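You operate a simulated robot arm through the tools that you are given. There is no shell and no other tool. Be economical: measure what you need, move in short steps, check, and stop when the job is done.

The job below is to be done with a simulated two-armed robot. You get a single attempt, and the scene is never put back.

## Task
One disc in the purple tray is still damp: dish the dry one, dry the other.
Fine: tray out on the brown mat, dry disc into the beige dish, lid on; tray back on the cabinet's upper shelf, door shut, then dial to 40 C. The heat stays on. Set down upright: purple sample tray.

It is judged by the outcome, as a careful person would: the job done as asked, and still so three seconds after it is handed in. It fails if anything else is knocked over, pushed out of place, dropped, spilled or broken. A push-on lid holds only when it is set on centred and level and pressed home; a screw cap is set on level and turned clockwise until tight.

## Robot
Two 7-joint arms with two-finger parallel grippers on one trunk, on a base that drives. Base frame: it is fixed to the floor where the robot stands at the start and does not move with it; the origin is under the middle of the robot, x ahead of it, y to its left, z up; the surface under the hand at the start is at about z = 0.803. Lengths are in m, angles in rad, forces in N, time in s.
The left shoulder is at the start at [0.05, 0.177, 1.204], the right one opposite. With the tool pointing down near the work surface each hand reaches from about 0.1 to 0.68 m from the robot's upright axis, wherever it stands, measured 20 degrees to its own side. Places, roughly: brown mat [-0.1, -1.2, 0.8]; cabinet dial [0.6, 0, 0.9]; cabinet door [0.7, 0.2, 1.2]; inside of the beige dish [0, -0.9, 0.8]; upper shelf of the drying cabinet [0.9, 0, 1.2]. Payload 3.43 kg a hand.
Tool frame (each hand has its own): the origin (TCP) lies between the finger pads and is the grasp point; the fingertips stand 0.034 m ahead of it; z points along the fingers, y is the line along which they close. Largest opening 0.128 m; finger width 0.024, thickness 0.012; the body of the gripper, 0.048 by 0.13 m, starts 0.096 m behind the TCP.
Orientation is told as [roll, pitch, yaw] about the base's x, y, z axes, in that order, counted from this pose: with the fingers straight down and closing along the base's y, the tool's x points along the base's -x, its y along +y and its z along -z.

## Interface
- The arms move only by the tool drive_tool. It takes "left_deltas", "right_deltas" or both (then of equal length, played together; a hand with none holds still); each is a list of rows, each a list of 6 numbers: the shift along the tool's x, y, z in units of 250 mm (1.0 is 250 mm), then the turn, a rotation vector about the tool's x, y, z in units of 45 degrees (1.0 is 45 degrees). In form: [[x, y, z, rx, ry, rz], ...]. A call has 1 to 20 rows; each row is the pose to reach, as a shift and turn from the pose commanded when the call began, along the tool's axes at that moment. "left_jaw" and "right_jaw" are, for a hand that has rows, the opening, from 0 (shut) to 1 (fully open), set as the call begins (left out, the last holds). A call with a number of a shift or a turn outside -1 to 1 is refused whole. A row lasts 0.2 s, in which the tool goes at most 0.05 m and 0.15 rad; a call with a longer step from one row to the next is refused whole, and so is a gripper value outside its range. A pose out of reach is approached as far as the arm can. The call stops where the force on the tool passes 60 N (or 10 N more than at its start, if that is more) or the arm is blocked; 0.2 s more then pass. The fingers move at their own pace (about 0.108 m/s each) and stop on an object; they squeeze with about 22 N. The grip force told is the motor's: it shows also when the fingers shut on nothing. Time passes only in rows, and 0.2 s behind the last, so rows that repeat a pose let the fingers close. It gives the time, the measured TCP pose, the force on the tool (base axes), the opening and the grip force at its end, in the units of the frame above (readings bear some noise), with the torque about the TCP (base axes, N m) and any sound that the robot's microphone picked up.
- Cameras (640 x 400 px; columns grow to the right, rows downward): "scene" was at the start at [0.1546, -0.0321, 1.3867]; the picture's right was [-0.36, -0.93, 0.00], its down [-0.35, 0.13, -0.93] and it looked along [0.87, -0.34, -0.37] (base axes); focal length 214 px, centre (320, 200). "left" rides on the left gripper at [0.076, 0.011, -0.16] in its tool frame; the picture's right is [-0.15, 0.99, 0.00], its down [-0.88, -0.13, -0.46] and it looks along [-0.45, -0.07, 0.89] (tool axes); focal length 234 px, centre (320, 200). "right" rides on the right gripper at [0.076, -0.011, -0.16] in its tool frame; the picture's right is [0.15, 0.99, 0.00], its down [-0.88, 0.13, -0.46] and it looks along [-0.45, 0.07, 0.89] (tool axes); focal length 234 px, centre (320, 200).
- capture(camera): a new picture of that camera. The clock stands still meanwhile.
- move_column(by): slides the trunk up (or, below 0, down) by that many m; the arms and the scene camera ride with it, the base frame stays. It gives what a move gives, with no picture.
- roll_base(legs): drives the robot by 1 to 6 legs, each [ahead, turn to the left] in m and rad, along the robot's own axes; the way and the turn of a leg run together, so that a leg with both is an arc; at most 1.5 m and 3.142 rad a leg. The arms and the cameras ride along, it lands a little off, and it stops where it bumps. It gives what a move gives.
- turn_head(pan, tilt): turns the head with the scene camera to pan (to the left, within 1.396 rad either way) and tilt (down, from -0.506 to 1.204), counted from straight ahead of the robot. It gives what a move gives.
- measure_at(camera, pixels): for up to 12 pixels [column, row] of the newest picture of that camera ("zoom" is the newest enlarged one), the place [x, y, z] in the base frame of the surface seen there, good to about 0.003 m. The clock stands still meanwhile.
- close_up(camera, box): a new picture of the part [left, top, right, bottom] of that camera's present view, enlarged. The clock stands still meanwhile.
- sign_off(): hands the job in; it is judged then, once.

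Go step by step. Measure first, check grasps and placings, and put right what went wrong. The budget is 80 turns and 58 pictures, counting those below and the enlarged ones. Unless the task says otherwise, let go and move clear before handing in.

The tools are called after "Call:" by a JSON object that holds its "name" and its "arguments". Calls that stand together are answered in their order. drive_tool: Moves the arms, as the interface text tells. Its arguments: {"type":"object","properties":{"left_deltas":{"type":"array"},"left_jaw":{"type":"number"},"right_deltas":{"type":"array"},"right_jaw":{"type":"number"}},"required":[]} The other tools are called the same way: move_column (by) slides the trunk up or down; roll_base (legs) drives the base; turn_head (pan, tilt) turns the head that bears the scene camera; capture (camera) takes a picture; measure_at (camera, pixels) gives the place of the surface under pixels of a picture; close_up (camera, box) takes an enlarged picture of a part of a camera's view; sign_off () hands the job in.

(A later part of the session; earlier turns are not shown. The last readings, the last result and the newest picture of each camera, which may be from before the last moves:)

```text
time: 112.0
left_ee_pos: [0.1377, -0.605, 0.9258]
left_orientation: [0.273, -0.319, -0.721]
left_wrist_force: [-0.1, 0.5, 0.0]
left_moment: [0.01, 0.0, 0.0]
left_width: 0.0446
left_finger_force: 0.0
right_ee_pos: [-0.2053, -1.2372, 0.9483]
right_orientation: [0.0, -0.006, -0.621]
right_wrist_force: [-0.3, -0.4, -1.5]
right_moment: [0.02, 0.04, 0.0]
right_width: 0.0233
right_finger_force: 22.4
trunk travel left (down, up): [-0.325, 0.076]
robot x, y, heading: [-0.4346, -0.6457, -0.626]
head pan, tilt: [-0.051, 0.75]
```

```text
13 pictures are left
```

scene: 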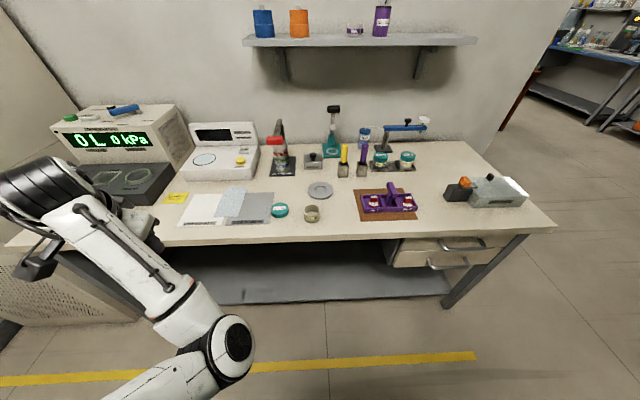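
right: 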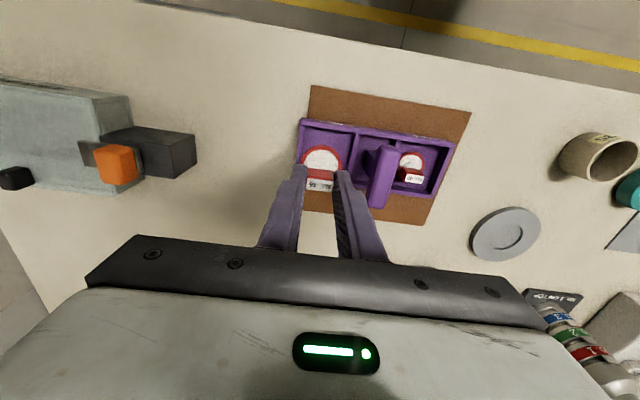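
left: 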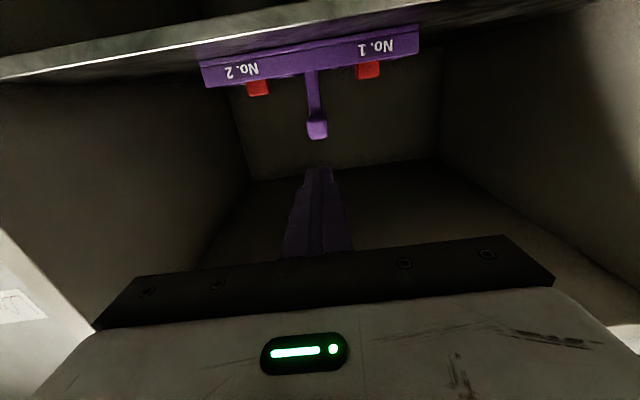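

Disc No. 45 is in the fingers (23 mm) and looks evenly white. But the fingers would hit the dish rim at this grip depth, so I'll set it back and re-grip the tab about 8 mm higher.

Call:
{"name": "drive_tool", "arguments": {"right_deltas": [[0, 0, 0.12, 0, 0, 0], [0, 0, 0.22, 0, 0, 0], [0, 0, 0.3, 0, 0, 0], [0, 0, 0.34, 0, 0, 0], [0, 0, 0.358, 0, 0, 0]]}}

Call:
{"name": "drive_tool", "arguments": {"right_deltas": [[0, 0, 0, 0, 0, 0], [0, 0, 0, 0, 0, 0], [0, 0, -0.032, 0, 0, 0]], "right_jaw": 0.3}}

Call:
{"name": "drive_tool", "arguments": {"right_deltas": [[0, 0, 0, 0, 0, 0], [0, 0, 0, 0, 0, 0], [0, 0, 0, 0, 0, 0]], "right_jaw": 0}}

Call:
{"name": "drive_tool", "arguments": {"right_deltas": [[0, 0, -0.06, 0, 0, 0], [0, 0, -0.14, 0, 0, 0], [0, 0, -0.24, 0, 0, 0], [0, 0, -0.36, 0, 0, 0]]}}

```text
time: 113.2
left_ee_pos: [0.1366, -0.6072, 0.9252]
left_orientation: [0.274, -0.32, -0.719]
left_wrist_force: [-0.1, -0.2, 0.6]
left_moment: [0.02, 0.0, 0.03]
left_width: 0.0446
left_finger_force: 0.0
right_ee_pos: [-0.2046, -1.2394, 0.86]
right_orientation: [-0.001, -0.007, -0.62]
right_wrist_force: [-0.2, 1.2, -1.5]
right_moment: [0.0, -0.01, -0.01]
right_width: 0.023
right_finger_force: 22.0
trunk travel left (down, up): [-0.325, 0.076]
robot x, y, heading: [-0.4346, -0.6455, -0.626]
head pan, tilt: [-0.051, 0.75]
```

```text
time: 114.0
left_ee_pos: [0.1375, -0.6068, 0.924]
left_orientation: [0.272, -0.321, -0.719]
left_wrist_force: [0.4, -0.5, 0.5]
left_moment: [-0.02, 0.02, 0.04]
left_width: 0.0446
left_finger_force: 0.0
right_ee_pos: [-0.2035, -1.2392, 0.8666]
right_orientation: [0.001, -0.008, -0.621]
right_wrist_force: [-0.3, -0.3, -0.2]
right_moment: [0.01, -0.01, 0.01]
right_width: 0.0383
right_finger_force: 0.0
trunk travel left (down, up): [-0.325, 0.076]
robot x, y, heading: [-0.4358, -0.6493, -0.624]
head pan, tilt: [-0.051, 0.75]
```

```text
time: 114.8
left_ee_pos: [0.1363, -0.6057, 0.9245]
left_orientation: [0.274, -0.319, -0.722]
left_wrist_force: [0.4, -0.4, 0.3]
left_moment: [-0.01, -0.01, 0.03]
left_width: 0.045
left_finger_force: 0.2
right_ee_pos: [-0.2038, -1.2398, 0.8668]
right_orientation: [0.0, -0.006, -0.621]
right_wrist_force: [0.4, 0.6, -0.3]
right_moment: [0.02, -0.02, 0.01]
right_width: 0.0231
right_finger_force: 21.9
trunk travel left (down, up): [-0.325, 0.076]
robot x, y, heading: [-0.4355, -0.646, -0.626]
head pan, tilt: [-0.051, 0.75]
```

```text
time: 115.8
left_ee_pos: [0.1376, -0.6063, 0.9254]
left_orientation: [0.273, -0.319, -0.72]
left_wrist_force: [-0.2, -0.1, -0.1]
left_moment: [0.04, 0.01, 0.03]
left_width: 0.0447
left_finger_force: 0.1
right_ee_pos: [-0.2053, -1.2391, 0.9575]
right_orientation: [-0.001, -0.006, -0.62]
right_wrist_force: [0.5, -0.7, -0.1]
right_moment: [-0.01, -0.04, -0.04]
right_width: 0.0235
right_finger_force: 22.1
trunk travel left (down, up): [-0.325, 0.076]
robot x, y, heading: [-0.4364, -0.6467, -0.625]
head pan, tilt: [-0.051, 0.75]
```

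The disc is held by the top of its tab. I'll carry it over to the dish, passing well above the tray handle.

Call:
{"name": "drive_tool", "arguments": {"right_deltas": [[0, 0, -0.14, 0, 0, 0], [0.02, 0.16, -0.14, 0, 0, 0], [0.04, 0.34, -0.14, 0, 0, 0], [0.05, 0.52, -0.14, 0, 0, 0], [0.065, 0.692, -0.14, 0, 0, 0]]}}

Call:
{"name": "drive_tool", "arguments": {"right_deltas": [[0.02, 0.17, 0, 0, 0, 0], [0.04, 0.34, 0, 0, 0, 0], [0.05, 0.52, 0, 0, 0, 0], [0.065, 0.692, 0, 0, 0, 0], [0.065, 0.692, 0.1, 0, 0, 0], [0.065, 0.692, 0.2, 0, 0, 0]]}}

Call:
{"name": "capture", "arguments": {"camera": "right"}}

```text
time: 117.0
left_ee_pos: [0.137, -0.6065, 0.9247]
left_orientation: [0.274, -0.32, -0.718]
left_wrist_force: [0.2, -0.7, 0.0]
left_moment: [0.01, 0.01, -0.03]
left_width: 0.0449
left_finger_force: 0.2
right_ee_pos: [-0.1258, -1.0876, 0.9931]
right_orientation: [0.0, -0.009, -0.622]
right_wrist_force: [0.1, -1.4, -1.3]
right_moment: [-0.01, 0.0, 0.01]
right_width: 0.023
right_finger_force: 21.9
right hand out of reach, approached as far as the arm can: row 5
trunk travel left (down, up): [-0.325, 0.076]
robot x, y, heading: [-0.4347, -0.6447, -0.624]
head pan, tilt: [-0.051, 0.75]
```

```text
time: 118.5
left_ee_pos: [0.1376, -0.6065, 0.9248]
left_orientation: [0.273, -0.319, -0.72]
left_wrist_force: [-0.6, -0.1, 1.2]
left_moment: [-0.02, 0.0, 0.0]
left_width: 0.0449
left_finger_force: 0.1
right_ee_pos: [-0.158, -1.0029, 0.9717]
right_orientation: [0.001, -0.008, -0.622]
right_wrist_force: [0.1, -0.8, -1.8]
right_moment: [0.03, -0.02, -0.01]
right_width: 0.023
right_finger_force: 22.3
right hand out of reach, approached as far as the arm can: row 1, 2, 3, 4, 5, 6
trunk travel left (down, up): [-0.325, 0.076]
robot x, y, heading: [-0.4374, -0.6449, -0.62]
head pan, tilt: [-0.051, 0.75]
```

```text
12 pictures are left
```

right: 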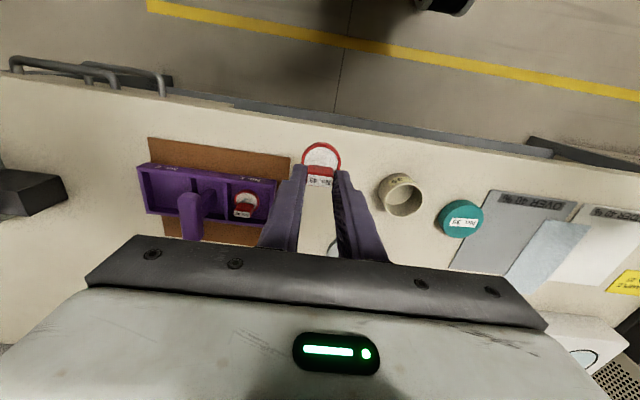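

The right arm can't cross its centreline that far, though the disc is secure (323,160). Turning the base left by 0.45 rad puts the dish on the right arm's own side.

Call:
{"name": "roll_base", "arguments": {"legs": [[0, 0.45]]}}

```text
time: 120.2
left_ee_pos: [0.062, -0.3595, 0.9235]
left_orientation: [0.272, -0.319, -0.266]
left_wrist_force: [-0.3, -0.7, 0.3]
left_moment: [-0.01, -0.02, -0.01]
left_width: 0.0448
left_finger_force: 0.1
right_ee_pos: [-0.028, -0.8445, 0.9712]
right_orientation: [0.002, -0.01, -0.166]
right_wrist_force: [0.2, 0.5, -0.6]
right_moment: [0.0, 0.02, 0.0]
right_width: 0.0232
right_finger_force: 21.9
trunk travel left (down, up): [-0.325, 0.076]
robot x, y, heading: [-0.4328, -0.6457, -0.165]
head pan, tilt: [-0.051, 0.75]
```

I'll move to over the dish and view the alignment.

Call:
{"name": "drive_tool", "arguments": {"right_deltas": [[-0.02, -0.12, 0, 0, 0, 0], [-0.04, -0.24, 0, 0, 0, 0], [-0.058, -0.353, 0, 0, 0, 0], [-0.058, -0.353, 0.15, 0, 0, 0]]}}

Call:
{"name": "turn_head", "arguments": {"pan": -0.5, "tilt": 0.8}}

Call:
{"name": "close_up", "arguments": {"camera": "scene", "box": [220, 110, 420, 235]}}

```text
time: 121.2
left_ee_pos: [0.0614, -0.3583, 0.9232]
left_orientation: [0.273, -0.317, -0.264]
left_wrist_force: [0.9, 0.2, -0.1]
left_moment: [0.0, -0.02, 0.01]
left_width: 0.0451
left_finger_force: 0.1
right_ee_pos: [-0.0285, -0.9333, 0.933]
right_orientation: [0.002, -0.009, -0.167]
right_wrist_force: [-0.4, 0.6, -1.5]
right_moment: [-0.01, 0.0, 0.01]
right_width: 0.0233
right_finger_force: 22.5
trunk travel left (down, up): [-0.325, 0.076]
robot x, y, heading: [-0.4343, -0.6463, -0.171]
head pan, tilt: [-0.051, 0.75]
```

```text
time: 122.1
left_ee_pos: [0.0621, -0.3589, 0.9236]
left_orientation: [0.273, -0.321, -0.266]
left_wrist_force: [0.2, -0.9, 0.6]
left_moment: [0.0, -0.03, -0.02]
left_width: 0.0449
left_finger_force: 0.1
right_ee_pos: [-0.0285, -0.935, 0.9326]
right_orientation: [0.001, -0.01, -0.164]
right_wrist_force: [-0.4, -0.5, -0.9]
right_moment: [-0.02, 0.01, 0.01]
right_width: 0.0234
right_finger_force: 21.8
trunk travel left (down, up): [-0.325, 0.076]
robot x, y, heading: [-0.4377, -0.643, -0.168]
head pan, tilt: [-0.499, 0.799]
```

```text
3.20 times, centred on (320, 172) of scene
```

zoom: 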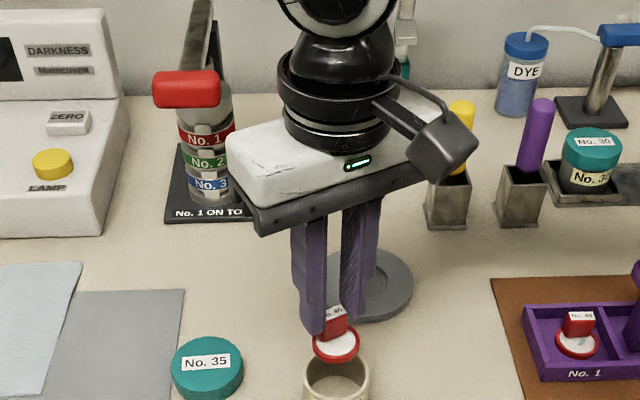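

The disc hangs upright above the dish (disc (337,343), dish (336,378)). I'll measure both for exact centring.

Call:
{"name": "measure_at", "arguments": {"camera": "zoom", "pixels": [[316, 345], [359, 343], [338, 359], [336, 342], [306, 380], [367, 380], [336, 360], [330, 325], [337, 395]]}}

```text
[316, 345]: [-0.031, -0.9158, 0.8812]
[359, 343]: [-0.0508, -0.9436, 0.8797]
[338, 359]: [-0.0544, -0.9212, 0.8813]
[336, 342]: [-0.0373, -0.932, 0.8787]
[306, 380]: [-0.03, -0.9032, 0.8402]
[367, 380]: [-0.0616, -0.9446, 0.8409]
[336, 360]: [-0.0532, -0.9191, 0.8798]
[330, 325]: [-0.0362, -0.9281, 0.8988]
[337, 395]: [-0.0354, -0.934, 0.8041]
```

The dish readings differ by a few mm, so I'll take one tighter picture to pin down its centre.

Call:
{"name": "close_up", "arguments": {"camera": "scene", "box": [262, 190, 374, 260]}}

```text
5.71 times, centred on (318, 225) of scene
```

zoom: 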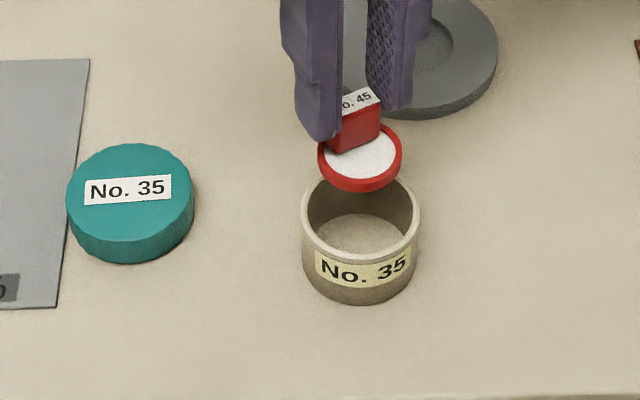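

I'll measure the rim all round, and the lid's edge.

Call:
{"name": "measure_at", "arguments": {"camera": "zoom", "pixels": [[305, 226], [417, 222], [362, 259], [325, 190], [405, 188], [361, 235], [130, 187], [70, 197], [191, 190], [130, 147], [131, 236], [131, 258]]}}

```text
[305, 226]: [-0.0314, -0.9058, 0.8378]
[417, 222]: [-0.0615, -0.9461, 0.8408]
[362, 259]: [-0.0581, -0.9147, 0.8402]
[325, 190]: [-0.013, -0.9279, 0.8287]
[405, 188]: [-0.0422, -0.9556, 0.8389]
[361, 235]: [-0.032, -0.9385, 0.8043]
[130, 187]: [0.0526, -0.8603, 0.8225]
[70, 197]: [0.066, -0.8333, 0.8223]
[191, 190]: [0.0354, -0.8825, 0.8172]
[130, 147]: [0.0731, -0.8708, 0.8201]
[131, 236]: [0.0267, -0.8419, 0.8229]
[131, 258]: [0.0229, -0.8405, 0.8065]
```

Dish centre is (−0.040, −0.931) and the disc centre (−0.041, −0.930): aligned. I'll lower until the fingertips are just above the rim and release.

Call:
{"name": "drive_tool", "arguments": {"right_deltas": [[0, 0, 0.08, 0, 0, 0], [0, 0, 0.15, 0, 0, 0], [0, 0, 0.2, 0, 0, 0], [0, 0, 0.226, 0, 0, 0], [0, 0, 0.228, 0, 0, 0]]}}

Call:
{"name": "drive_tool", "arguments": {"right_deltas": [[0, 0, 0, 0, 0, 0], [0, 0, 0, 0, 0, 0], [0, 0, -0.1, 0, 0, 0], [0, 0, -0.25, 0, 0, 0], [0, 0, -0.4, 0, 0, 0]], "right_jaw": 0.3}}

Call:
{"name": "close_up", "arguments": {"camera": "scene", "box": [262, 190, 374, 260]}}

```text
time: 123.3
left_ee_pos: [0.061, -0.3591, 0.9242]
left_orientation: [0.274, -0.32, -0.266]
left_wrist_force: [0.4, -1.0, 0.4]
left_moment: [0.01, -0.02, 0.0]
left_width: 0.0448
left_finger_force: 0.1
right_ee_pos: [-0.0285, -0.9349, 0.877]
right_orientation: [0.002, -0.01, -0.166]
right_wrist_force: [-0.5, 0.2, -0.6]
right_moment: [0.01, 0.0, 0.0]
right_width: 0.0231
right_finger_force: 22.1
trunk travel left (down, up): [-0.325, 0.076]
robot x, y, heading: [-0.4373, -0.6498, -0.166]
head pan, tilt: [-0.499, 0.799]
```

```text
time: 124.5
left_ee_pos: [0.0618, -0.3592, 0.9248]
left_orientation: [0.273, -0.319, -0.263]
left_wrist_force: [-0.3, 0.7, 0.4]
left_moment: [0.0, 0.01, -0.04]
left_width: 0.0451
left_finger_force: 0.2
right_ee_pos: [-0.0302, -0.9355, 0.9748]
right_orientation: [0.001, -0.008, -0.166]
right_wrist_force: [0.1, 0.3, -0.2]
right_moment: [0.01, 0.0, 0.01]
right_width: 0.0383
right_finger_force: 0.0
trunk travel left (down, up): [-0.325, 0.076]
robot x, y, heading: [-0.4353, -0.6471, -0.171]
head pan, tilt: [-0.499, 0.799]
```

```text
5.71 times, centred on (318, 225) of scene
```

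zoom: 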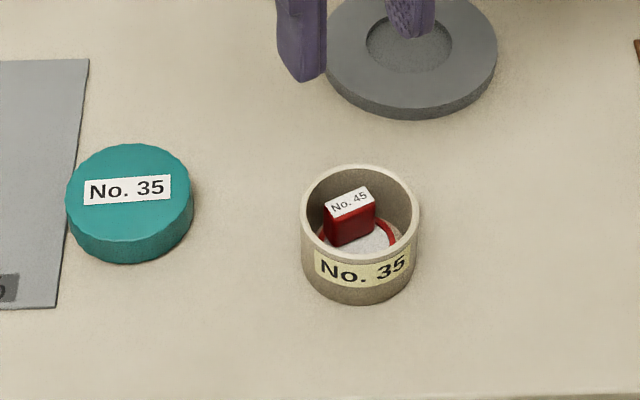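

The disc lies flat in the dish with its tab below the rim. Lid centre is (0.050, −0.857), about 56 mm across. I'll turn the base another 0.25 rad left so the lid is on the right arm's side.

Call:
{"name": "roll_base", "arguments": {"legs": [[0, 0.25]]}}

```text
time: 125.7
left_ee_pos: [-0.0268, -0.2445, 0.923]
left_orientation: [0.274, -0.319, -0.012]
left_wrist_force: [0.0, 0.3, -0.3]
left_moment: [0.0, 0.01, -0.02]
left_width: 0.0446
left_finger_force: 0.0
right_ee_pos: [0.0297, -0.8243, 0.9749]
right_orientation: [0.001, -0.006, 0.084]
right_wrist_force: [0.1, -0.1, -0.1]
right_moment: [0.02, 0.01, 0.01]
right_width: 0.0383
right_finger_force: 0.1
trunk travel left (down, up): [-0.325, 0.076]
robot x, y, heading: [-0.4326, -0.6466, 0.075]
head pan, tilt: [-0.499, 0.799]
```

I'll move over the lid and descend around it.

Call:
{"name": "drive_tool", "arguments": {"right_deltas": [[-0.07, -0.137, 0, 0, 0, 0], [-0.07, -0.137, 0.13, 0, 0, 0], [-0.07, -0.137, 0.26, 0, 0, 0], [-0.07, -0.137, 0.39, 0, 0, 0], [-0.07, -0.137, 0.5, 0, 0, 0], [-0.07, -0.137, 0.532, 0, 0, 0]], "right_jaw": 0.68}}

Call:
{"name": "drive_tool", "arguments": {"right_deltas": [[0, 0, 0, 0, 0, 0], [0, 0, 0, 0, 0, 0], [0, 0, 0, 0, 0, 0]], "right_jaw": 0}}

```text
time: 127.1
left_ee_pos: [-0.0256, -0.2448, 0.925]
left_orientation: [0.273, -0.319, -0.013]
left_wrist_force: [-0.4, 0.1, 0.3]
left_moment: [-0.05, 0.02, 0.01]
left_width: 0.0448
left_finger_force: 0.1
right_ee_pos: [0.0518, -0.8564, 0.8428]
right_orientation: [0.002, -0.01, 0.086]
right_wrist_force: [0.1, 0.2, 0.4]
right_moment: [0.0, 0.02, 0.01]
right_width: 0.0869
right_finger_force: 0.1
trunk travel left (down, up): [-0.325, 0.076]
robot x, y, heading: [-0.4351, -0.6481, 0.085]
head pan, tilt: [-0.499, 0.799]
```

```text
time: 127.9
left_ee_pos: [-0.0273, -0.245, 0.9251]
left_orientation: [0.273, -0.319, -0.012]
left_wrist_force: [0.2, -0.7, -0.4]
left_moment: [0.0, -0.02, 0.0]
left_width: 0.0448
left_finger_force: 0.0
right_ee_pos: [0.0517, -0.8563, 0.8429]
right_orientation: [0.001, -0.009, 0.087]
right_wrist_force: [-0.3, 0.8, -0.9]
right_moment: [0.01, -0.02, 0.0]
right_width: 0.06
right_finger_force: 21.2
trunk travel left (down, up): [-0.325, 0.076]
robot x, y, heading: [-0.4352, -0.6433, 0.086]
head pan, tilt: [-0.499, 0.799]
```

The lid is gripped at 60 mm. I'll lift it, carry it over the dish at height, and check the alignment.

Call:
{"name": "drive_tool", "arguments": {"right_deltas": [[0, 0, -0.15, 0, 0, 0], [0, 0, -0.3, 0, 0, 0], [0.13, -0.09, -0.3, 0, 0, 0], [0.26, -0.18, -0.3, 0, 0, 0], [0.391, -0.266, -0.3, 0, 0, 0]]}}

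Call:
{"name": "turn_head", "arguments": {"pan": -0.75, "tilt": 0.8}}

Call:
{"name": "close_up", "arguments": {"camera": "scene", "box": [262, 180, 390, 260]}}

```text
time: 129.1
left_ee_pos: [-0.0251, -0.2436, 0.9249]
left_orientation: [0.273, -0.319, -0.012]
left_wrist_force: [0.2, -0.6, 0.0]
left_moment: [-0.02, 0.01, 0.02]
left_width: 0.0451
left_finger_force: 0.1
right_ee_pos: [-0.0432, -0.9327, 0.915]
right_orientation: [0.004, -0.009, 0.085]
right_wrist_force: [0.1, -0.5, -0.7]
right_moment: [0.02, -0.03, 0.01]
right_width: 0.0599
right_finger_force: 22.3
trunk travel left (down, up): [-0.325, 0.076]
robot x, y, heading: [-0.4336, -0.6458, 0.081]
head pan, tilt: [-0.499, 0.799]
```

```text
time: 129.9
left_ee_pos: [-0.0264, -0.2437, 0.9244]
left_orientation: [0.275, -0.319, -0.012]
left_wrist_force: [0.2, 0.1, -0.1]
left_moment: [-0.01, -0.03, 0.0]
left_width: 0.0449
left_finger_force: 0.0
right_ee_pos: [-0.0427, -0.9324, 0.9138]
right_orientation: [0.001, -0.009, 0.086]
right_wrist_force: [-0.7, -0.1, -0.8]
right_moment: [0.01, 0.0, 0.0]
right_width: 0.06
right_finger_force: 22.0
trunk travel left (down, up): [-0.325, 0.076]
robot x, y, heading: [-0.4355, -0.642, 0.08]
head pan, tilt: [-0.75, 0.799]
```

```text
5.00 times, centred on (326, 220) of scene
```

zoom: 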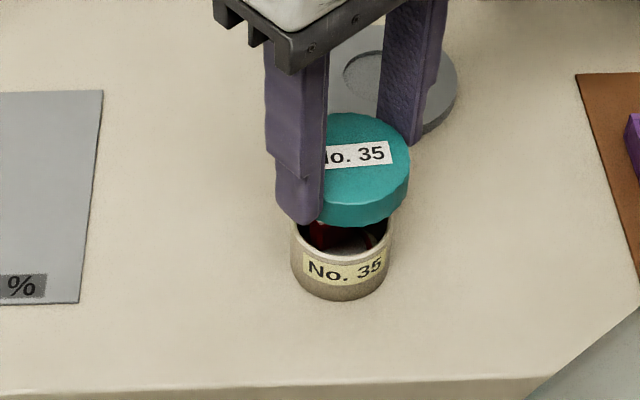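

The lid is level over the dish. I'll measure both for a final correction.

Call:
{"name": "measure_at", "arguments": {"camera": "zoom", "pixels": [[406, 165], [365, 203], [350, 117], [390, 130], [340, 205], [365, 165], [388, 232], [294, 238], [342, 254], [375, 248], [365, 222], [385, 217]]}}

```text
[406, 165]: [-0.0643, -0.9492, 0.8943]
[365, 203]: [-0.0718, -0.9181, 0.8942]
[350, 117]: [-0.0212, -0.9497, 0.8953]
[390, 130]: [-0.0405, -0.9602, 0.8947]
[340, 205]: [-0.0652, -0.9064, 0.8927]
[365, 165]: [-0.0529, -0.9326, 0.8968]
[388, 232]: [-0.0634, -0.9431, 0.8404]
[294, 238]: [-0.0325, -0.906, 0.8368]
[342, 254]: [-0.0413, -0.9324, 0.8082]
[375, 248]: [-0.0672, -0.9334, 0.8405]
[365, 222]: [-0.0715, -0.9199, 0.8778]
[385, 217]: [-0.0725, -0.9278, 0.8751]
```

The lid centre is within about 2.5 mm of the dish centre. I'll correct that and press down gradually.

Call:
{"name": "drive_tool", "arguments": {"right_deltas": [[-0.01, -0.005, 0.04, 0, 0, 0], [-0.01, -0.005, 0.1, 0, 0, 0], [-0.01, -0.005, 0.13, 0, 0, 0], [-0.01, -0.005, 0.15, 0, 0, 0], [-0.01, -0.005, 0.17, 0, 0, 0], [-0.01, -0.005, 0.185, 0, 0, 0], [-0.01, -0.005, 0.2, 0, 0, 0], [-0.01, -0.005, 0.21, 0, 0, 0], [-0.01, -0.005, 0.22, 0, 0, 0]]}}

```text
time: 131.5
left_ee_pos: [-0.0273, -0.2434, 0.9256]
left_orientation: [0.272, -0.323, -0.011]
left_wrist_force: [0.5, -1.4, -0.5]
left_moment: [0.0, 0.02, 0.03]
left_width: 0.0449
left_finger_force: 0.1
right_ee_pos: [-0.0365, -0.9311, 0.8736]
right_orientation: [-0.006, -0.024, 0.087]
right_wrist_force: [-8.8, -2.1, 34.9]
right_moment: [-0.71, 0.18, -0.18]
right_width: 0.0599
right_finger_force: 22.5
trunk travel left (down, up): [-0.325, 0.076]
robot x, y, heading: [-0.4369, -0.6437, 0.084]
head pan, tilt: [-0.75, 0.799]
stopped in row 8 (right hand): the force on the tool passed its limit at 65 N (the readings are from after the stop); the commanded pose is now the measured one
```

It stopped at 65 N with z 0.874. I'll look at how the lid sits.

Call:
{"name": "close_up", "arguments": {"camera": "scene", "box": [278, 200, 374, 260]}}

```text
6.67 times, centred on (326, 230) of scene
```

zoom: 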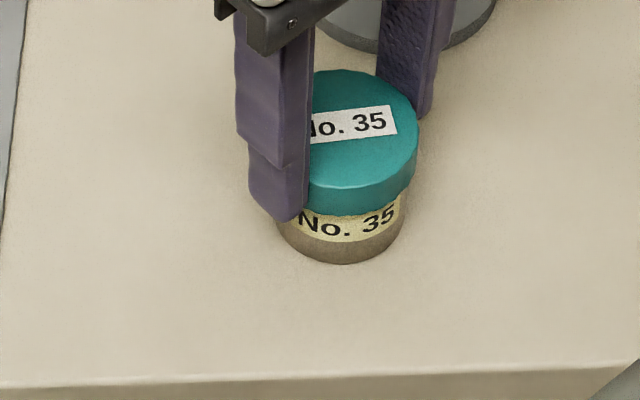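

The lid is over the rim and roughly level. I'll measure its top height and tilt.

Call:
{"name": "measure_at", "arguments": {"camera": "zoom", "pixels": [[345, 80], [405, 120], [395, 165], [340, 180], [350, 150], [330, 100], [350, 205], [410, 190], [355, 212], [340, 255]]}}

```text
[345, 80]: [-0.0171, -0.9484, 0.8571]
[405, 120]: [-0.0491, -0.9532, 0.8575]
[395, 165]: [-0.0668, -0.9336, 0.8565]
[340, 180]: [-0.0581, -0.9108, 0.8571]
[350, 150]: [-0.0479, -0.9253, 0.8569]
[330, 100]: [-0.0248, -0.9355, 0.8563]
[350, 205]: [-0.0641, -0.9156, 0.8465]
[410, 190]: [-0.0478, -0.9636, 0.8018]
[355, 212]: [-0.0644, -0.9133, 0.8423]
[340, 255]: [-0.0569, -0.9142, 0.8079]
```

The lid top is level at 0.857, with about 4.5 mm engaged. I'll press on in slower, smaller steps.

Call:
{"name": "drive_tool", "arguments": {"right_deltas": [[0, 0, 0.006, 0, 0, 0], [0, 0, 0.012, 0, 0, 0], [0, 0, 0.018, 0, 0, 0], [0, 0, 0.024, 0, 0, 0], [0, 0, 0.03, 0, 0, 0], [0, 0, 0.036, 0, 0, 0], [0, 0, 0.042, 0, 0, 0], [0, 0, 0.048, 0, 0, 0], [0, 0, 0.054, 0, 0, 0], [0, 0, 0.06, 0, 0, 0]]}}

```text
time: 132.1
left_ee_pos: [-0.0276, -0.2433, 0.9239]
left_orientation: [0.273, -0.321, -0.012]
left_wrist_force: [0.4, 0.3, -0.6]
left_moment: [0.03, 0.0, 0.02]
left_width: 0.0448
left_finger_force: 0.0
right_ee_pos: [-0.0343, -0.9313, 0.873]
right_orientation: [-0.007, -0.031, 0.093]
right_wrist_force: [-8.0, -0.5, 35.5]
right_moment: [-0.85, 0.18, -0.19]
right_width: 0.0598
right_finger_force: 21.8
trunk travel left (down, up): [-0.325, 0.076]
robot x, y, heading: [-0.4339, -0.6475, 0.079]
head pan, tilt: [-0.75, 0.799]
stopped in row 2 (right hand): the force on the tool passed its limit at 68 N (the readings are from after the stop); the commanded pose is now the measured one
```

Further pushing only meets a hard stop, and the lid's edge is knurled, so it may be a screw cap. I'll ease the force and try a 45° clockwise turn, watching height and torque.

Call:
{"name": "drive_tool", "arguments": {"right_deltas": [[0.01, 0, -0.008, 0, 0, 0], [0.01, 0, -0.008, 0, 0, 0.16], [0.01, 0, -0.008, 0, 0, 0.33], [0.01, 0, -0.008, 0, 0, 0.5], [0.01, 0, -0.006, 0, 0, 0.67], [0.01, 0, -0.004, 0, 0, 0.84], [0.01, 0, -0.004, 0, 0, 1.0]]}}

```text
time: 133.7
left_ee_pos: [-0.0278, -0.2434, 0.9252]
left_orientation: [0.272, -0.321, -0.011]
left_wrist_force: [0.1, -0.1, 0.6]
left_moment: [0.03, -0.03, 0.03]
left_width: 0.0449
left_finger_force: 0.0
right_ee_pos: [-0.0345, -0.9336, 0.8723]
right_orientation: [0.015, -0.03, -0.697]
right_wrist_force: [7.4, -9.5, 43.3]
right_moment: [-1.5, 0.14, 0.34]
right_width: 0.0601
right_finger_force: 22.3
trunk travel left (down, up): [-0.325, 0.076]
robot x, y, heading: [-0.4346, -0.6459, 0.086]
head pan, tilt: [-0.75, 0.799]
```

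Height hasn't changed and the moment shows the rim pressing at the lid's −y side, so the lid is sitting off-centre on the rim rather than screwing down. I'll lift it 25 mm and re-measure both.

Call:
{"name": "drive_tool", "arguments": {"right_deltas": [[0, 0, -0.03, 0, 0, 0], [0, 0, -0.1, 0, 0, 0], [0, 0, -0.14, 0, 0, 0]]}}

Call:
{"name": "close_up", "arguments": {"camera": "scene", "box": [278, 190, 374, 250]}}

```text
time: 134.5
left_ee_pos: [-0.0248, -0.2441, 0.9241]
left_orientation: [0.273, -0.32, -0.013]
left_wrist_force: [1.0, 1.4, -0.5]
left_moment: [-0.03, 0.01, 0.01]
left_width: 0.0448
left_finger_force: 0.1
right_ee_pos: [-0.0372, -0.9326, 0.904]
right_orientation: [0.015, -0.017, -0.698]
right_wrist_force: [0.0, -0.4, -0.5]
right_moment: [0.04, -0.01, -0.04]
right_width: 0.0597
right_finger_force: 22.4
trunk travel left (down, up): [-0.325, 0.076]
robot x, y, heading: [-0.4393, -0.6461, 0.082]
head pan, tilt: [-0.75, 0.799]
```

```text
6.67 times, centred on (326, 220) of scene
```

zoom: 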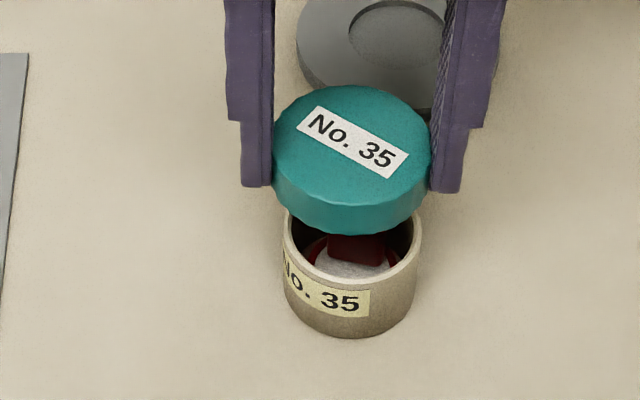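

The dish turned with the lid (its label rotated) and the disc is still flat inside; no thread is visible, so it is a push-on lid. I'll measure both circles.

Call:
{"name": "measure_at", "arguments": {"camera": "zoom", "pixels": [[277, 148], [427, 150], [350, 200], [350, 91], [300, 105], [400, 105], [286, 238], [419, 236], [352, 284], [305, 272], [400, 270], [350, 228]]}}

```text
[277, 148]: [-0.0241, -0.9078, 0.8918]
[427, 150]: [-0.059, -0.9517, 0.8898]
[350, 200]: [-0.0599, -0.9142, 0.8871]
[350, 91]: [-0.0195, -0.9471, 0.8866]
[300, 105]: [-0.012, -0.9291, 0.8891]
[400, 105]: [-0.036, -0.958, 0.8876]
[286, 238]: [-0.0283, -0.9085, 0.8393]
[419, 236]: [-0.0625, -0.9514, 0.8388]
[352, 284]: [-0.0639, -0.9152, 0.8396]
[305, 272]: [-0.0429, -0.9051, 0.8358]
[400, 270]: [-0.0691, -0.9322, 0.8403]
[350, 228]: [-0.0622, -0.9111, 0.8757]
```

The lid is about 4 mm too far in +x relative to the dish centre (−0.044, −0.931). I'll shift it, level the small tilt and press again.

Call:
{"name": "drive_tool", "arguments": {"right_deltas": [[0.011, -0.012, 0.02, 0.019, 0.022, 0], [0.011, -0.012, 0.06, 0.019, 0.022, 0], [0.011, -0.012, 0.1, 0.019, 0.022, 0], [0.011, -0.012, 0.12, 0.019, 0.022, 0], [0.011, -0.012, 0.135, 0.019, 0.022, 0], [0.011, -0.012, 0.145, 0.019, 0.022, 0], [0.011, -0.012, 0.155, 0.019, 0.022, 0], [0.011, -0.012, 0.165, 0.019, 0.022, 0], [0.011, -0.012, 0.175, 0.019, 0.022, 0], [0.011, -0.012, 0.185, 0.019, 0.022, 0]]}}

```text
time: 136.7
left_ee_pos: [-0.0268, -0.2424, 0.9251]
left_orientation: [0.273, -0.321, -0.011]
left_wrist_force: [-0.2, 0.3, -0.1]
left_moment: [-0.01, 0.0, -0.02]
left_width: 0.0447
left_finger_force: 0.1
right_ee_pos: [-0.0392, -0.9333, 0.8599]
right_orientation: [0.003, -0.007, -0.698]
right_wrist_force: [1.3, 2.7, 19.0]
right_moment: [0.04, -0.01, -0.04]
right_width: 0.0599
right_finger_force: 21.7
trunk travel left (down, up): [-0.325, 0.076]
robot x, y, heading: [-0.4373, -0.6437, 0.081]
head pan, tilt: [-0.75, 0.799]
```

It went down to z 0.860, level with almost no moment. I'll press it home.

Call:
{"name": "drive_tool", "arguments": {"right_deltas": [[0, 0, 0.012, 0, 0, 0], [0, 0, 0.024, 0, 0, 0], [0, 0, 0.036, 0, 0, 0], [0, 0, 0.048, 0, 0, 0], [0, 0, 0.06, 0, 0, 0], [0, 0, 0.072, 0, 0, 0]]}}

```text
time: 138.1
left_ee_pos: [-0.0269, -0.2442, 0.9248]
left_orientation: [0.275, -0.321, -0.011]
left_wrist_force: [0.7, -0.5, 0.5]
left_moment: [0.02, 0.02, 0.04]
left_width: 0.0449
left_finger_force: 0.1
right_ee_pos: [-0.041, -0.9329, 0.8397]
right_orientation: [-0.004, -0.003, -0.697]
right_wrist_force: [-3.8, -0.8, 18.3]
right_moment: [-0.06, 0.0, -0.04]
right_width: 0.0606
right_finger_force: 21.8
trunk travel left (down, up): [-0.325, 0.076]
robot x, y, heading: [-0.4352, -0.6435, 0.082]
head pan, tilt: [-0.75, 0.799]
```

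The fingers now slide down the lid's side at about 18 N. I'll let go, rise, close the fingers and press on the lid's centre from above.

Call:
{"name": "drive_tool", "arguments": {"right_deltas": [[0, 0, 0, 0, 0, 0], [0, 0, 0, 0, 0, 0], [0, 0, -0.1, 0, 0, 0], [0, 0, -0.25, 0, 0, 0], [0, 0, -0.36, 0, 0, 0]], "right_jaw": 0.7}}

Call:
{"name": "close_up", "arguments": {"camera": "scene", "box": [278, 190, 374, 250]}}

Call:
{"name": "measure_at", "arguments": {"camera": "zoom", "pixels": [[350, 180], [320, 200], [385, 200], [350, 225], [350, 160], [330, 190], [370, 210]]}}

```text
time: 139.3
left_ee_pos: [-0.0254, -0.2438, 0.9255]
left_orientation: [0.275, -0.321, -0.013]
left_wrist_force: [-0.1, 0.8, -0.6]
left_moment: [-0.01, 0.02, 0.04]
left_width: 0.0449
left_finger_force: 0.0
right_ee_pos: [-0.0393, -0.9331, 0.9302]
right_orientation: [-0.001, -0.004, -0.697]
right_wrist_force: [-0.9, -0.2, -0.1]
right_moment: [0.02, -0.02, 0.01]
right_width: 0.0898
right_finger_force: 0.0
trunk travel left (down, up): [-0.325, 0.076]
robot x, y, heading: [-0.432, -0.6461, 0.085]
head pan, tilt: [-0.75, 0.799]
```

```text
6.67 times, centred on (326, 220) of scene
```

zoom: 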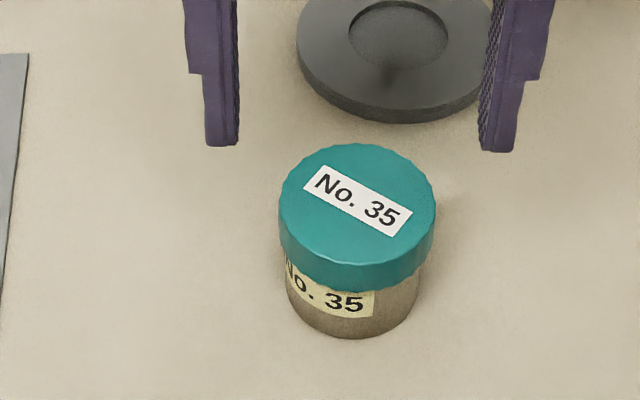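

```text
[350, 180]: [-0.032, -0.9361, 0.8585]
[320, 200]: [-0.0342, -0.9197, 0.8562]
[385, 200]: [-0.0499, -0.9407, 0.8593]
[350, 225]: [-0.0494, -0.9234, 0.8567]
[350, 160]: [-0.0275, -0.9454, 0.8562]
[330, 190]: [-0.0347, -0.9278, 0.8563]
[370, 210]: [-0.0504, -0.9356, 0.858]
```

The lid sits level with its top still at 0.857, so it is not yet home. I'll press on its centre with closed fingers.

Call:
{"name": "drive_tool", "arguments": {"right_deltas": [[0.014, 0, 0, 0, 0, 0], [0.014, 0, 0, 0, 0, 0], [0.014, 0, 0, 0, 0, 0], [0.014, 0, 0.08, 0, 0, 0], [0.014, 0, 0.14, 0, 0, 0], [0.014, 0, 0.16, 0, 0, 0], [0.014, 0, 0.168, 0, 0, 0], [0.014, 0, 0.176, 0, 0, 0], [0.014, 0, 0.184, 0, 0, 0], [0.014, 0, 0.192, 0, 0, 0], [0.014, 0, 0.2, 0, 0, 0], [0.014, 0, 0.208, 0, 0, 0], [0.014, 0, 0.216, 0, 0, 0], [0.014, 0, 0.224, 0, 0, 0]], "right_jaw": 0}}

```text
time: 141.3
left_ee_pos: [-0.0269, -0.2433, 0.9244]
left_orientation: [0.274, -0.321, -0.014]
left_wrist_force: [0.4, -0.6, 0.3]
left_moment: [0.01, 0.02, 0.0]
left_width: 0.0448
left_finger_force: 0.0
right_ee_pos: [-0.0407, -0.9298, 0.8919]
right_orientation: [0.005, -0.016, -0.697]
right_wrist_force: [-8.4, -2.6, 35.2]
right_moment: [0.03, 0.46, 0.01]
right_width: 0.0
right_finger_force: 22.0
trunk travel left (down, up): [-0.325, 0.076]
robot x, y, heading: [-0.4364, -0.6497, 0.076]
head pan, tilt: [-0.75, 0.799]
stopped in row 9 (right hand): the force on the tool passed its limit at 64 N (the readings are from after the stop); the commanded pose is now the measured one
```

The lid is level and centred and took 64 N with no further travel (top at 0.857), so it is home. Now I'll clear the right hand, re-raise the left hand toward horizontal, and drive back in front of the tray.

Call:
{"name": "drive_tool", "arguments": {"right_deltas": [[0, 0, -0.18, 0, 0, 0], [0, 0, -0.36, 0, 0, 0], [0.1, 0, -0.5, 0, 0, 0], [0.2, 0, -0.64, 0, 0, 0], [0.3, 0, -0.78, 0, 0, 0], [0.4, 0, -0.9, 0, 0, 0]]}}

Call:
{"name": "drive_tool", "arguments": {"left_deltas": [[-0.118, 0, -0.1, 0, 0, 0], [-0.236, 0, -0.2, 0, 0, 0], [-0.354, 0, -0.3, 0, 0, 0], [-0.472, 0, -0.4, 0, 0, 0], [-0.59, 0, -0.5, 0, 0, 0], [-0.708, 0, -0.608, 0, 0, 0]]}}

Call:
{"name": "drive_tool", "arguments": {"left_deltas": [[0, 0, 0, -0.06, -0.14, 0], [0, 0, 0, -0.12, -0.28, 0], [0, 0, 0, -0.18, -0.42, 0], [0, 0, 0, -0.24, -0.56, 0], [0, 0, 0, -0.3, -0.7, 0]]}}

Call:
{"name": "roll_base", "arguments": {"legs": [[-0.35, 0], [0, -1.753], [0.121, 0], [0, 1.05]]}}

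Call:
{"name": "drive_tool", "arguments": {"left_deltas": [[0, 0, 0, 0, -0.14, 0], [0, 0, 0, 0, -0.28, 0], [0, 0, 0, 0, -0.42, 0], [0, 0, 0, 0, -0.56, 0], [0, 0, 0, 0, -0.7, 0]]}}

```text
time: 142.7
left_ee_pos: [-0.0256, -0.2433, 0.9232]
left_orientation: [0.274, -0.32, -0.014]
left_wrist_force: [0.0, -0.4, 0.1]
left_moment: [0.02, 0.01, 0.03]
left_width: 0.0449
left_finger_force: 0.0
right_ee_pos: [-0.119, -0.8656, 1.1117]
right_orientation: [0.003, -0.01, -0.697]
right_wrist_force: [0.1, -0.4, -0.2]
right_moment: [-0.01, -0.01, 0.03]
right_width: 0.0002
right_finger_force: 21.6
trunk travel left (down, up): [-0.325, 0.076]
robot x, y, heading: [-0.4362, -0.6447, 0.084]
head pan, tilt: [-0.75, 0.799]
```

```text
time: 143.4
left_ee_pos: [-0.0303, -0.2295, 0.9073]
left_orientation: [0.313, -0.106, 0.027]
left_wrist_force: [0.2, 0.8, 0.2]
left_moment: [-0.02, 0.0, 0.02]
left_width: 0.0446
left_finger_force: 0.0
left hand out of reach, approached as far as the arm can: row 2, 3
right_ee_pos: [-0.1192, -0.8656, 1.1105]
right_orientation: [0.001, -0.01, -0.695]
right_wrist_force: [0.0, -0.6, 0.1]
right_moment: [-0.02, 0.0, 0.0]
right_width: 0.0002
right_finger_force: 22.0
trunk travel left (down, up): [-0.325, 0.076]
robot x, y, heading: [-0.4324, -0.646, 0.078]
head pan, tilt: [-0.75, 0.799]
stopped in row 3 (left hand): the arm was blocked; the commanded pose is now the measured one
```

```text
time: 144.4
left_ee_pos: [0.0105, -0.2143, 0.999]
left_orientation: [0.664, -0.702, -0.212]
left_wrist_force: [-0.4, 0.5, 0.4]
left_moment: [-0.01, 0.02, -0.01]
left_width: 0.0449
left_finger_force: 0.1
right_ee_pos: [-0.1197, -0.8655, 1.111]
right_orientation: [0.001, -0.01, -0.697]
right_wrist_force: [0.2, 0.0, 0.6]
right_moment: [-0.01, 0.02, 0.0]
right_width: 0.0003
right_finger_force: 22.1
trunk travel left (down, up): [-0.325, 0.076]
robot x, y, heading: [-0.4358, -0.648, 0.084]
head pan, tilt: [-0.75, 0.799]
stopped in row 5 (left hand): the arm was blocked; the commanded pose is now the measured one
```

```text
time: 154.4
left_ee_pos: [-0.1734, -0.7855, 0.9987]
left_orientation: [0.661, -0.7, -0.967]
left_wrist_force: [-0.5, 1.0, -1.1]
left_moment: [0.03, -0.01, -0.02]
left_width: 0.0449
left_finger_force: 0.1
right_ee_pos: [-0.7117, -1.171, 1.1108]
right_orientation: [0.001, -0.011, -1.451]
right_wrist_force: [-1.2, 0.4, -0.1]
right_moment: [-0.03, -0.03, 0.0]
right_width: 0.0
right_finger_force: 21.6
trunk travel left (down, up): [-0.325, 0.076]
robot x, y, heading: [-0.7899, -0.7928, -0.671]
head pan, tilt: [-0.75, 0.799]
```

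```text
time: 155.5
left_ee_pos: [-0.1563, -0.798, 1.0794]
left_orientation: [1.341, -1.115, -1.725]
left_wrist_force: [0.7, 0.8, -0.5]
left_moment: [-0.02, 0.02, 0.02]
left_width: 0.0448
left_finger_force: 0.0
right_ee_pos: [-0.7129, -1.1691, 1.1106]
right_orientation: [0.002, -0.012, -1.45]
right_wrist_force: [0.1, 0.1, 0.0]
right_moment: [-0.02, -0.04, -0.01]
right_width: 0.0
right_finger_force: 22.2
trunk travel left (down, up): [-0.325, 0.076]
robot x, y, heading: [-0.7922, -0.7961, -0.673]
head pan, tilt: [-0.75, 0.799]
stopped in row 5 (left hand): the arm was blocked; the commanded pose is now the measured one
```

The hand is rotating back toward horizontal nicely as it rises. I'll finish levelling it, square the base, bring the hand in front of the tray, lower the trunk, and look.

Call:
{"name": "drive_tool", "arguments": {"left_deltas": [[0, 0, 0, 0.072, -0.043, -0.108], [0, 0, 0, 0.144, -0.085, -0.217], [0, 0, 0, 0.217, -0.128, -0.325], [0, 0, 0, 0.289, -0.17, -0.434], [0, 0, 0, 0.361, -0.213, -0.542]], "left_jaw": 0.38}}

Call:
{"name": "roll_base", "arguments": {"legs": [[0, 0.05]]}}

Call:
{"name": "drive_tool", "arguments": {"left_deltas": [[0, -0.12, 0.1, 0, 0, 0], [0, -0.26, 0.2, 0, 0, 0], [0, -0.4, 0.3, 0, 0, 0], [0, -0.54, 0.4, 0, 0, 0], [0, -0.69, 0.43, 0, 0, 0]]}}

Call:
{"name": "drive_tool", "arguments": {"left_deltas": [[0, -0.14, 0, 0, 0, 0], [0, -0.28, 0, 0, 0, 0], [0, -0.42, 0, 0, 0, 0], [0, -0.56, 0, 0, 0, 0], [0, -0.68, 0, 0, 0, 0]]}}

Call:
{"name": "move_column", "arguments": {"by": -0.28}}

Call:
{"name": "turn_head", "arguments": {"pan": -0.05, "tilt": 0.4}}

Call:
{"name": "capture", "arguments": {"camera": "left"}}

```text
time: 156.7
left_ee_pos: [-0.1562, -0.7985, 1.0792]
left_orientation: [-1.993, -1.565, 1.32]
left_wrist_force: [0.1, 0.7, 0.4]
left_moment: [0.0, 0.01, -0.01]
left_width: 0.0487
left_finger_force: 0.1
right_ee_pos: [-0.7115, -1.1701, 1.1115]
right_orientation: [0.002, -0.011, -1.452]
right_wrist_force: [0.4, -0.8, 0.4]
right_moment: [-0.01, 0.02, 0.03]
right_width: 0.0001
right_finger_force: 21.9
trunk travel left (down, up): [-0.325, 0.076]
robot x, y, heading: [-0.7934, -0.794, -0.674]
head pan, tilt: [-0.75, 0.799]
```

```text
time: 157.5
left_ee_pos: [-0.1568, -0.767, 1.0784]
left_orientation: [-1.954, -1.569, 1.331]
left_wrist_force: [-0.2, 0.4, -0.6]
left_moment: [0.02, 0.0, -0.04]
left_width: 0.0484
left_finger_force: 0.1
right_ee_pos: [-0.6942, -1.1647, 1.1108]
right_orientation: [0.001, -0.01, -1.404]
right_wrist_force: [-0.1, 0.4, -0.6]
right_moment: [-0.02, 0.03, -0.02]
right_width: 0.0
right_finger_force: 21.9
trunk travel left (down, up): [-0.325, 0.076]
robot x, y, heading: [-0.7912, -0.7943, -0.622]
head pan, tilt: [-0.75, 0.799]
```

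```text
time: 158.7
left_ee_pos: [-0.1703, -0.9682, 1.0828]
left_orientation: [-2.52, -1.568, 1.9]
left_wrist_force: [-0.4, -0.8, 0.0]
left_moment: [-0.02, 0.0, 0.02]
left_width: 0.0484
left_finger_force: 0.1
right_ee_pos: [-0.6948, -1.1647, 1.1111]
right_orientation: [0.001, -0.011, -1.404]
right_wrist_force: [0.8, -0.3, 0.1]
right_moment: [-0.04, 0.02, -0.02]
right_width: 0.0
right_finger_force: 22.1
trunk travel left (down, up): [-0.325, 0.076]
robot x, y, heading: [-0.7913, -0.7923, -0.625]
head pan, tilt: [-0.75, 0.799]
```

```text
time: 159.7
left_ee_pos: [-0.2128, -1.0445, 1.0757]
left_orientation: [1.799, -1.405, -2.362]
left_wrist_force: [-0.5, 0.7, 0.1]
left_moment: [0.01, 0.0, -0.02]
left_width: 0.0483
left_finger_force: 0.0
right_ee_pos: [-0.6946, -1.165, 1.1108]
right_orientation: [0.002, -0.011, -1.404]
right_wrist_force: [0.8, 0.5, -0.6]
right_moment: [0.0, 0.0, -0.02]
right_width: 0.0
right_finger_force: 22.1
trunk travel left (down, up): [-0.325, 0.076]
robot x, y, heading: [-0.7904, -0.7931, -0.62]
head pan, tilt: [-0.75, 0.799]
stopped in row 4 (left hand): the arm was blocked; the commanded pose is now the measured one
```

```text
time: 162.4
left_ee_pos: [-0.214, -1.0444, 0.8156]
left_orientation: [2.071, -1.395, -2.638]
left_wrist_force: [0.3, 1.4, 3.5]
left_moment: [-0.08, 0.07, -0.04]
left_width: 0.0477
left_finger_force: 0.0
right_ee_pos: [-0.6945, -1.1655, 0.8347]
right_orientation: [0.002, -0.011, -1.402]
right_wrist_force: [0.9, -0.9, -0.4]
right_moment: [-0.02, -0.01, 0.01]
right_width: 0.0001
right_finger_force: 21.6
trunk travel left (down, up): [-0.048, 0.353]
robot x, y, heading: [-0.7898, -0.7937, -0.623]
head pan, tilt: [-0.75, 0.799]
stopped: the force on the tool passed its limit at 63 N (the readings are from after the stop); the commanded pose is now the measured one
```

```text
time: 163.4
left_ee_pos: [-0.2147, -1.0439, 0.8159]
left_orientation: [2.058, -1.398, -2.625]
left_wrist_force: [0.1, 2.2, 8.6]
left_moment: [-0.15, 0.12, 0.0]
left_width: 0.0473
left_finger_force: 0.0
right_ee_pos: [-0.6944, -1.165, 0.8329]
right_orientation: [0.002, -0.013, -1.404]
right_wrist_force: [0.3, -0.2, 0.2]
right_moment: [0.04, -0.01, -0.02]
right_width: 0.0002
right_finger_force: 22.1
trunk travel left (down, up): [-0.048, 0.353]
robot x, y, heading: [-0.7911, -0.7943, -0.622]
head pan, tilt: [-0.051, 0.4]
```

```text
4 pictures are left
```

left: 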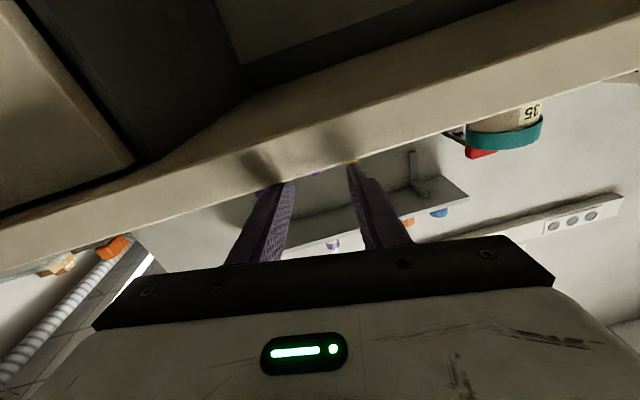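

The trunk drop let the fingertips touch the bench (it stopped at 63 N, nothing displaced; the lidded dish is fine at (505,130)). I'll raise 45 mm, re-level the hand, and shift the base about 0.09 m right to give the left arm room.

Call:
{"name": "move_column", "arguments": {"by": 0.045}}

Call:
{"name": "roll_base", "arguments": {"legs": [[-0.1, 0], [0, 0.4], [-0.24, 0], [0, -0.4], [0.29, 0]]}}

Call:
{"name": "drive_tool", "arguments": {"left_deltas": [[0, 0.06, 0, 0.035, 0.048, -0.098], [0, 0.12, 0, 0.07, 0.097, -0.196], [0, 0.12, 0, 0.07, 0.097, -0.196]]}}

```text
time: 164.3
left_ee_pos: [-0.2141, -1.0461, 0.8595]
left_orientation: [2.037, -1.399, -2.604]
left_wrist_force: [-0.4, 0.2, -0.4]
left_moment: [-0.03, 0.01, 0.01]
left_width: 0.0486
left_finger_force: 0.0
right_ee_pos: [-0.6934, -1.1664, 0.878]
right_orientation: [0.002, -0.012, -1.406]
right_wrist_force: [0.5, 0.7, 1.0]
right_moment: [0.03, 0.01, 0.03]
right_width: 0.0
right_finger_force: 22.0
trunk travel left (down, up): [-0.093, 0.308]
robot x, y, heading: [-0.7943, -0.7968, -0.623]
head pan, tilt: [-0.051, 0.4]
```

```text
time: 170.9
left_ee_pos: [-0.2901, -1.0931, 0.8596]
left_orientation: [2.043, -1.399, -2.595]
left_wrist_force: [-0.9, -0.1, 0.4]
left_moment: [0.0, 0.01, -0.02]
left_width: 0.0487
left_finger_force: 0.0
right_ee_pos: [-0.7675, -1.2211, 0.8798]
right_orientation: [0.001, -0.011, -1.388]
right_wrist_force: [0.0, -0.2, 0.3]
right_moment: [0.0, 0.03, -0.01]
right_width: 0.0
right_finger_force: 22.1
trunk travel left (down, up): [-0.093, 0.308]
robot x, y, heading: [-0.8703, -0.8505, -0.61]
head pan, tilt: [-0.051, 0.4]
```

```text
time: 171.7
left_ee_pos: [-0.274, -1.0681, 0.865]
left_orientation: [0.527, -1.569, -1.136]
left_wrist_force: [0.1, -0.1, -0.3]
left_moment: [0.01, -0.04, 0.0]
left_width: 0.0484
left_finger_force: 0.1
right_ee_pos: [-0.7677, -1.2216, 0.8791]
right_orientation: [0.003, -0.011, -1.389]
right_wrist_force: [0.3, -0.4, 1.1]
right_moment: [0.07, 0.03, 0.02]
right_width: 0.0001
right_finger_force: 22.6
trunk travel left (down, up): [-0.093, 0.308]
robot x, y, heading: [-0.8663, -0.8514, -0.609]
head pan, tilt: [-0.051, 0.4]
```

The hand is level at (−0.274, −1.068, 0.865). A small right turn plus 0.15 m forward puts it round the tray post; I'll grip, lift, raise the trunk and carry the tray back toward the cabinet, then check.

Call:
{"name": "drive_tool", "arguments": {"left_deltas": [[0.03, 0, 0, 0, 0, 0], [0.064, 0, 0, 0, 0, 0]], "left_jaw": 0.48}}

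Call:
{"name": "roll_base", "arguments": {"legs": [[0, -0.05], [0.15, 0]]}}

Call:
{"name": "drive_tool", "arguments": {"left_deltas": [[0, 0, 0, 0, 0, 0], [0, 0, 0, 0, 0, 0], [0, 0, 0, 0, 0, 0], [0, 0, 0, 0, 0, 0], [-0.04, 0, 0, 0, 0, 0], [-0.1, 0, 0, 0, 0, 0], [-0.16, 0, 0, 0, 0, 0], [-0.2, 0, 0, 0, 0, 0]], "left_jaw": 0}}

Call:
{"name": "capture", "arguments": {"camera": "left"}}

```text
time: 172.3
left_ee_pos: [-0.2736, -1.0678, 0.8486]
left_orientation: [0.585, -1.569, -1.191]
left_wrist_force: [0.5, 0.7, 0.3]
left_moment: [0.03, 0.01, 0.04]
left_width: 0.0615
left_finger_force: 0.0
right_ee_pos: [-0.7677, -1.2217, 0.879]
right_orientation: [0.002, -0.01, -1.391]
right_wrist_force: [-0.7, 0.2, 0.3]
right_moment: [-0.01, -0.04, -0.01]
right_width: 0.0003
right_finger_force: 22.3
trunk travel left (down, up): [-0.093, 0.308]
robot x, y, heading: [-0.8725, -0.8483, -0.615]
head pan, tilt: [-0.051, 0.4]
```

```text
time: 174.1
left_ee_pos: [-0.1678, -1.1914, 0.8486]
left_orientation: [0.684, -1.569, -1.342]
left_wrist_force: [0.9, -0.1, 0.1]
left_moment: [-0.02, -0.01, 0.02]
left_width: 0.0612
left_finger_force: 0.0
right_ee_pos: [-0.6682, -1.3188, 0.8779]
right_orientation: [0.002, -0.01, -1.441]
right_wrist_force: [0.4, 0.2, -0.2]
right_moment: [0.0, 0.01, 0.02]
right_width: 0.0003
right_finger_force: 22.3
trunk travel left (down, up): [-0.093, 0.308]
robot x, y, heading: [-0.7514, -0.9427, -0.666]
head pan, tilt: [-0.051, 0.4]
```

```text
time: 175.8
left_ee_pos: [-0.1675, -1.1924, 0.9]
left_orientation: [0.466, -1.567, -1.129]
left_wrist_force: [0.2, -0.2, -3.3]
left_moment: [0.01, 0.06, 0.02]
left_width: 0.0137
left_finger_force: 22.3
right_ee_pos: [-0.6675, -1.32, 0.8784]
right_orientation: [0.001, -0.012, -1.442]
right_wrist_force: [0.1, -0.1, 0.5]
right_moment: [0.0, 0.02, 0.0]
right_width: 0.0
right_finger_force: 21.7
trunk travel left (down, up): [-0.093, 0.308]
robot x, y, heading: [-0.7499, -0.943, -0.661]
head pan, tilt: [-0.051, 0.4]
```

```text
3 pictures are left
5 turns are left
```

left: 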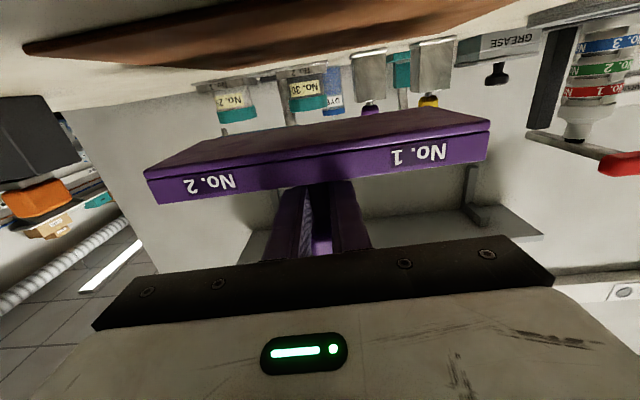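

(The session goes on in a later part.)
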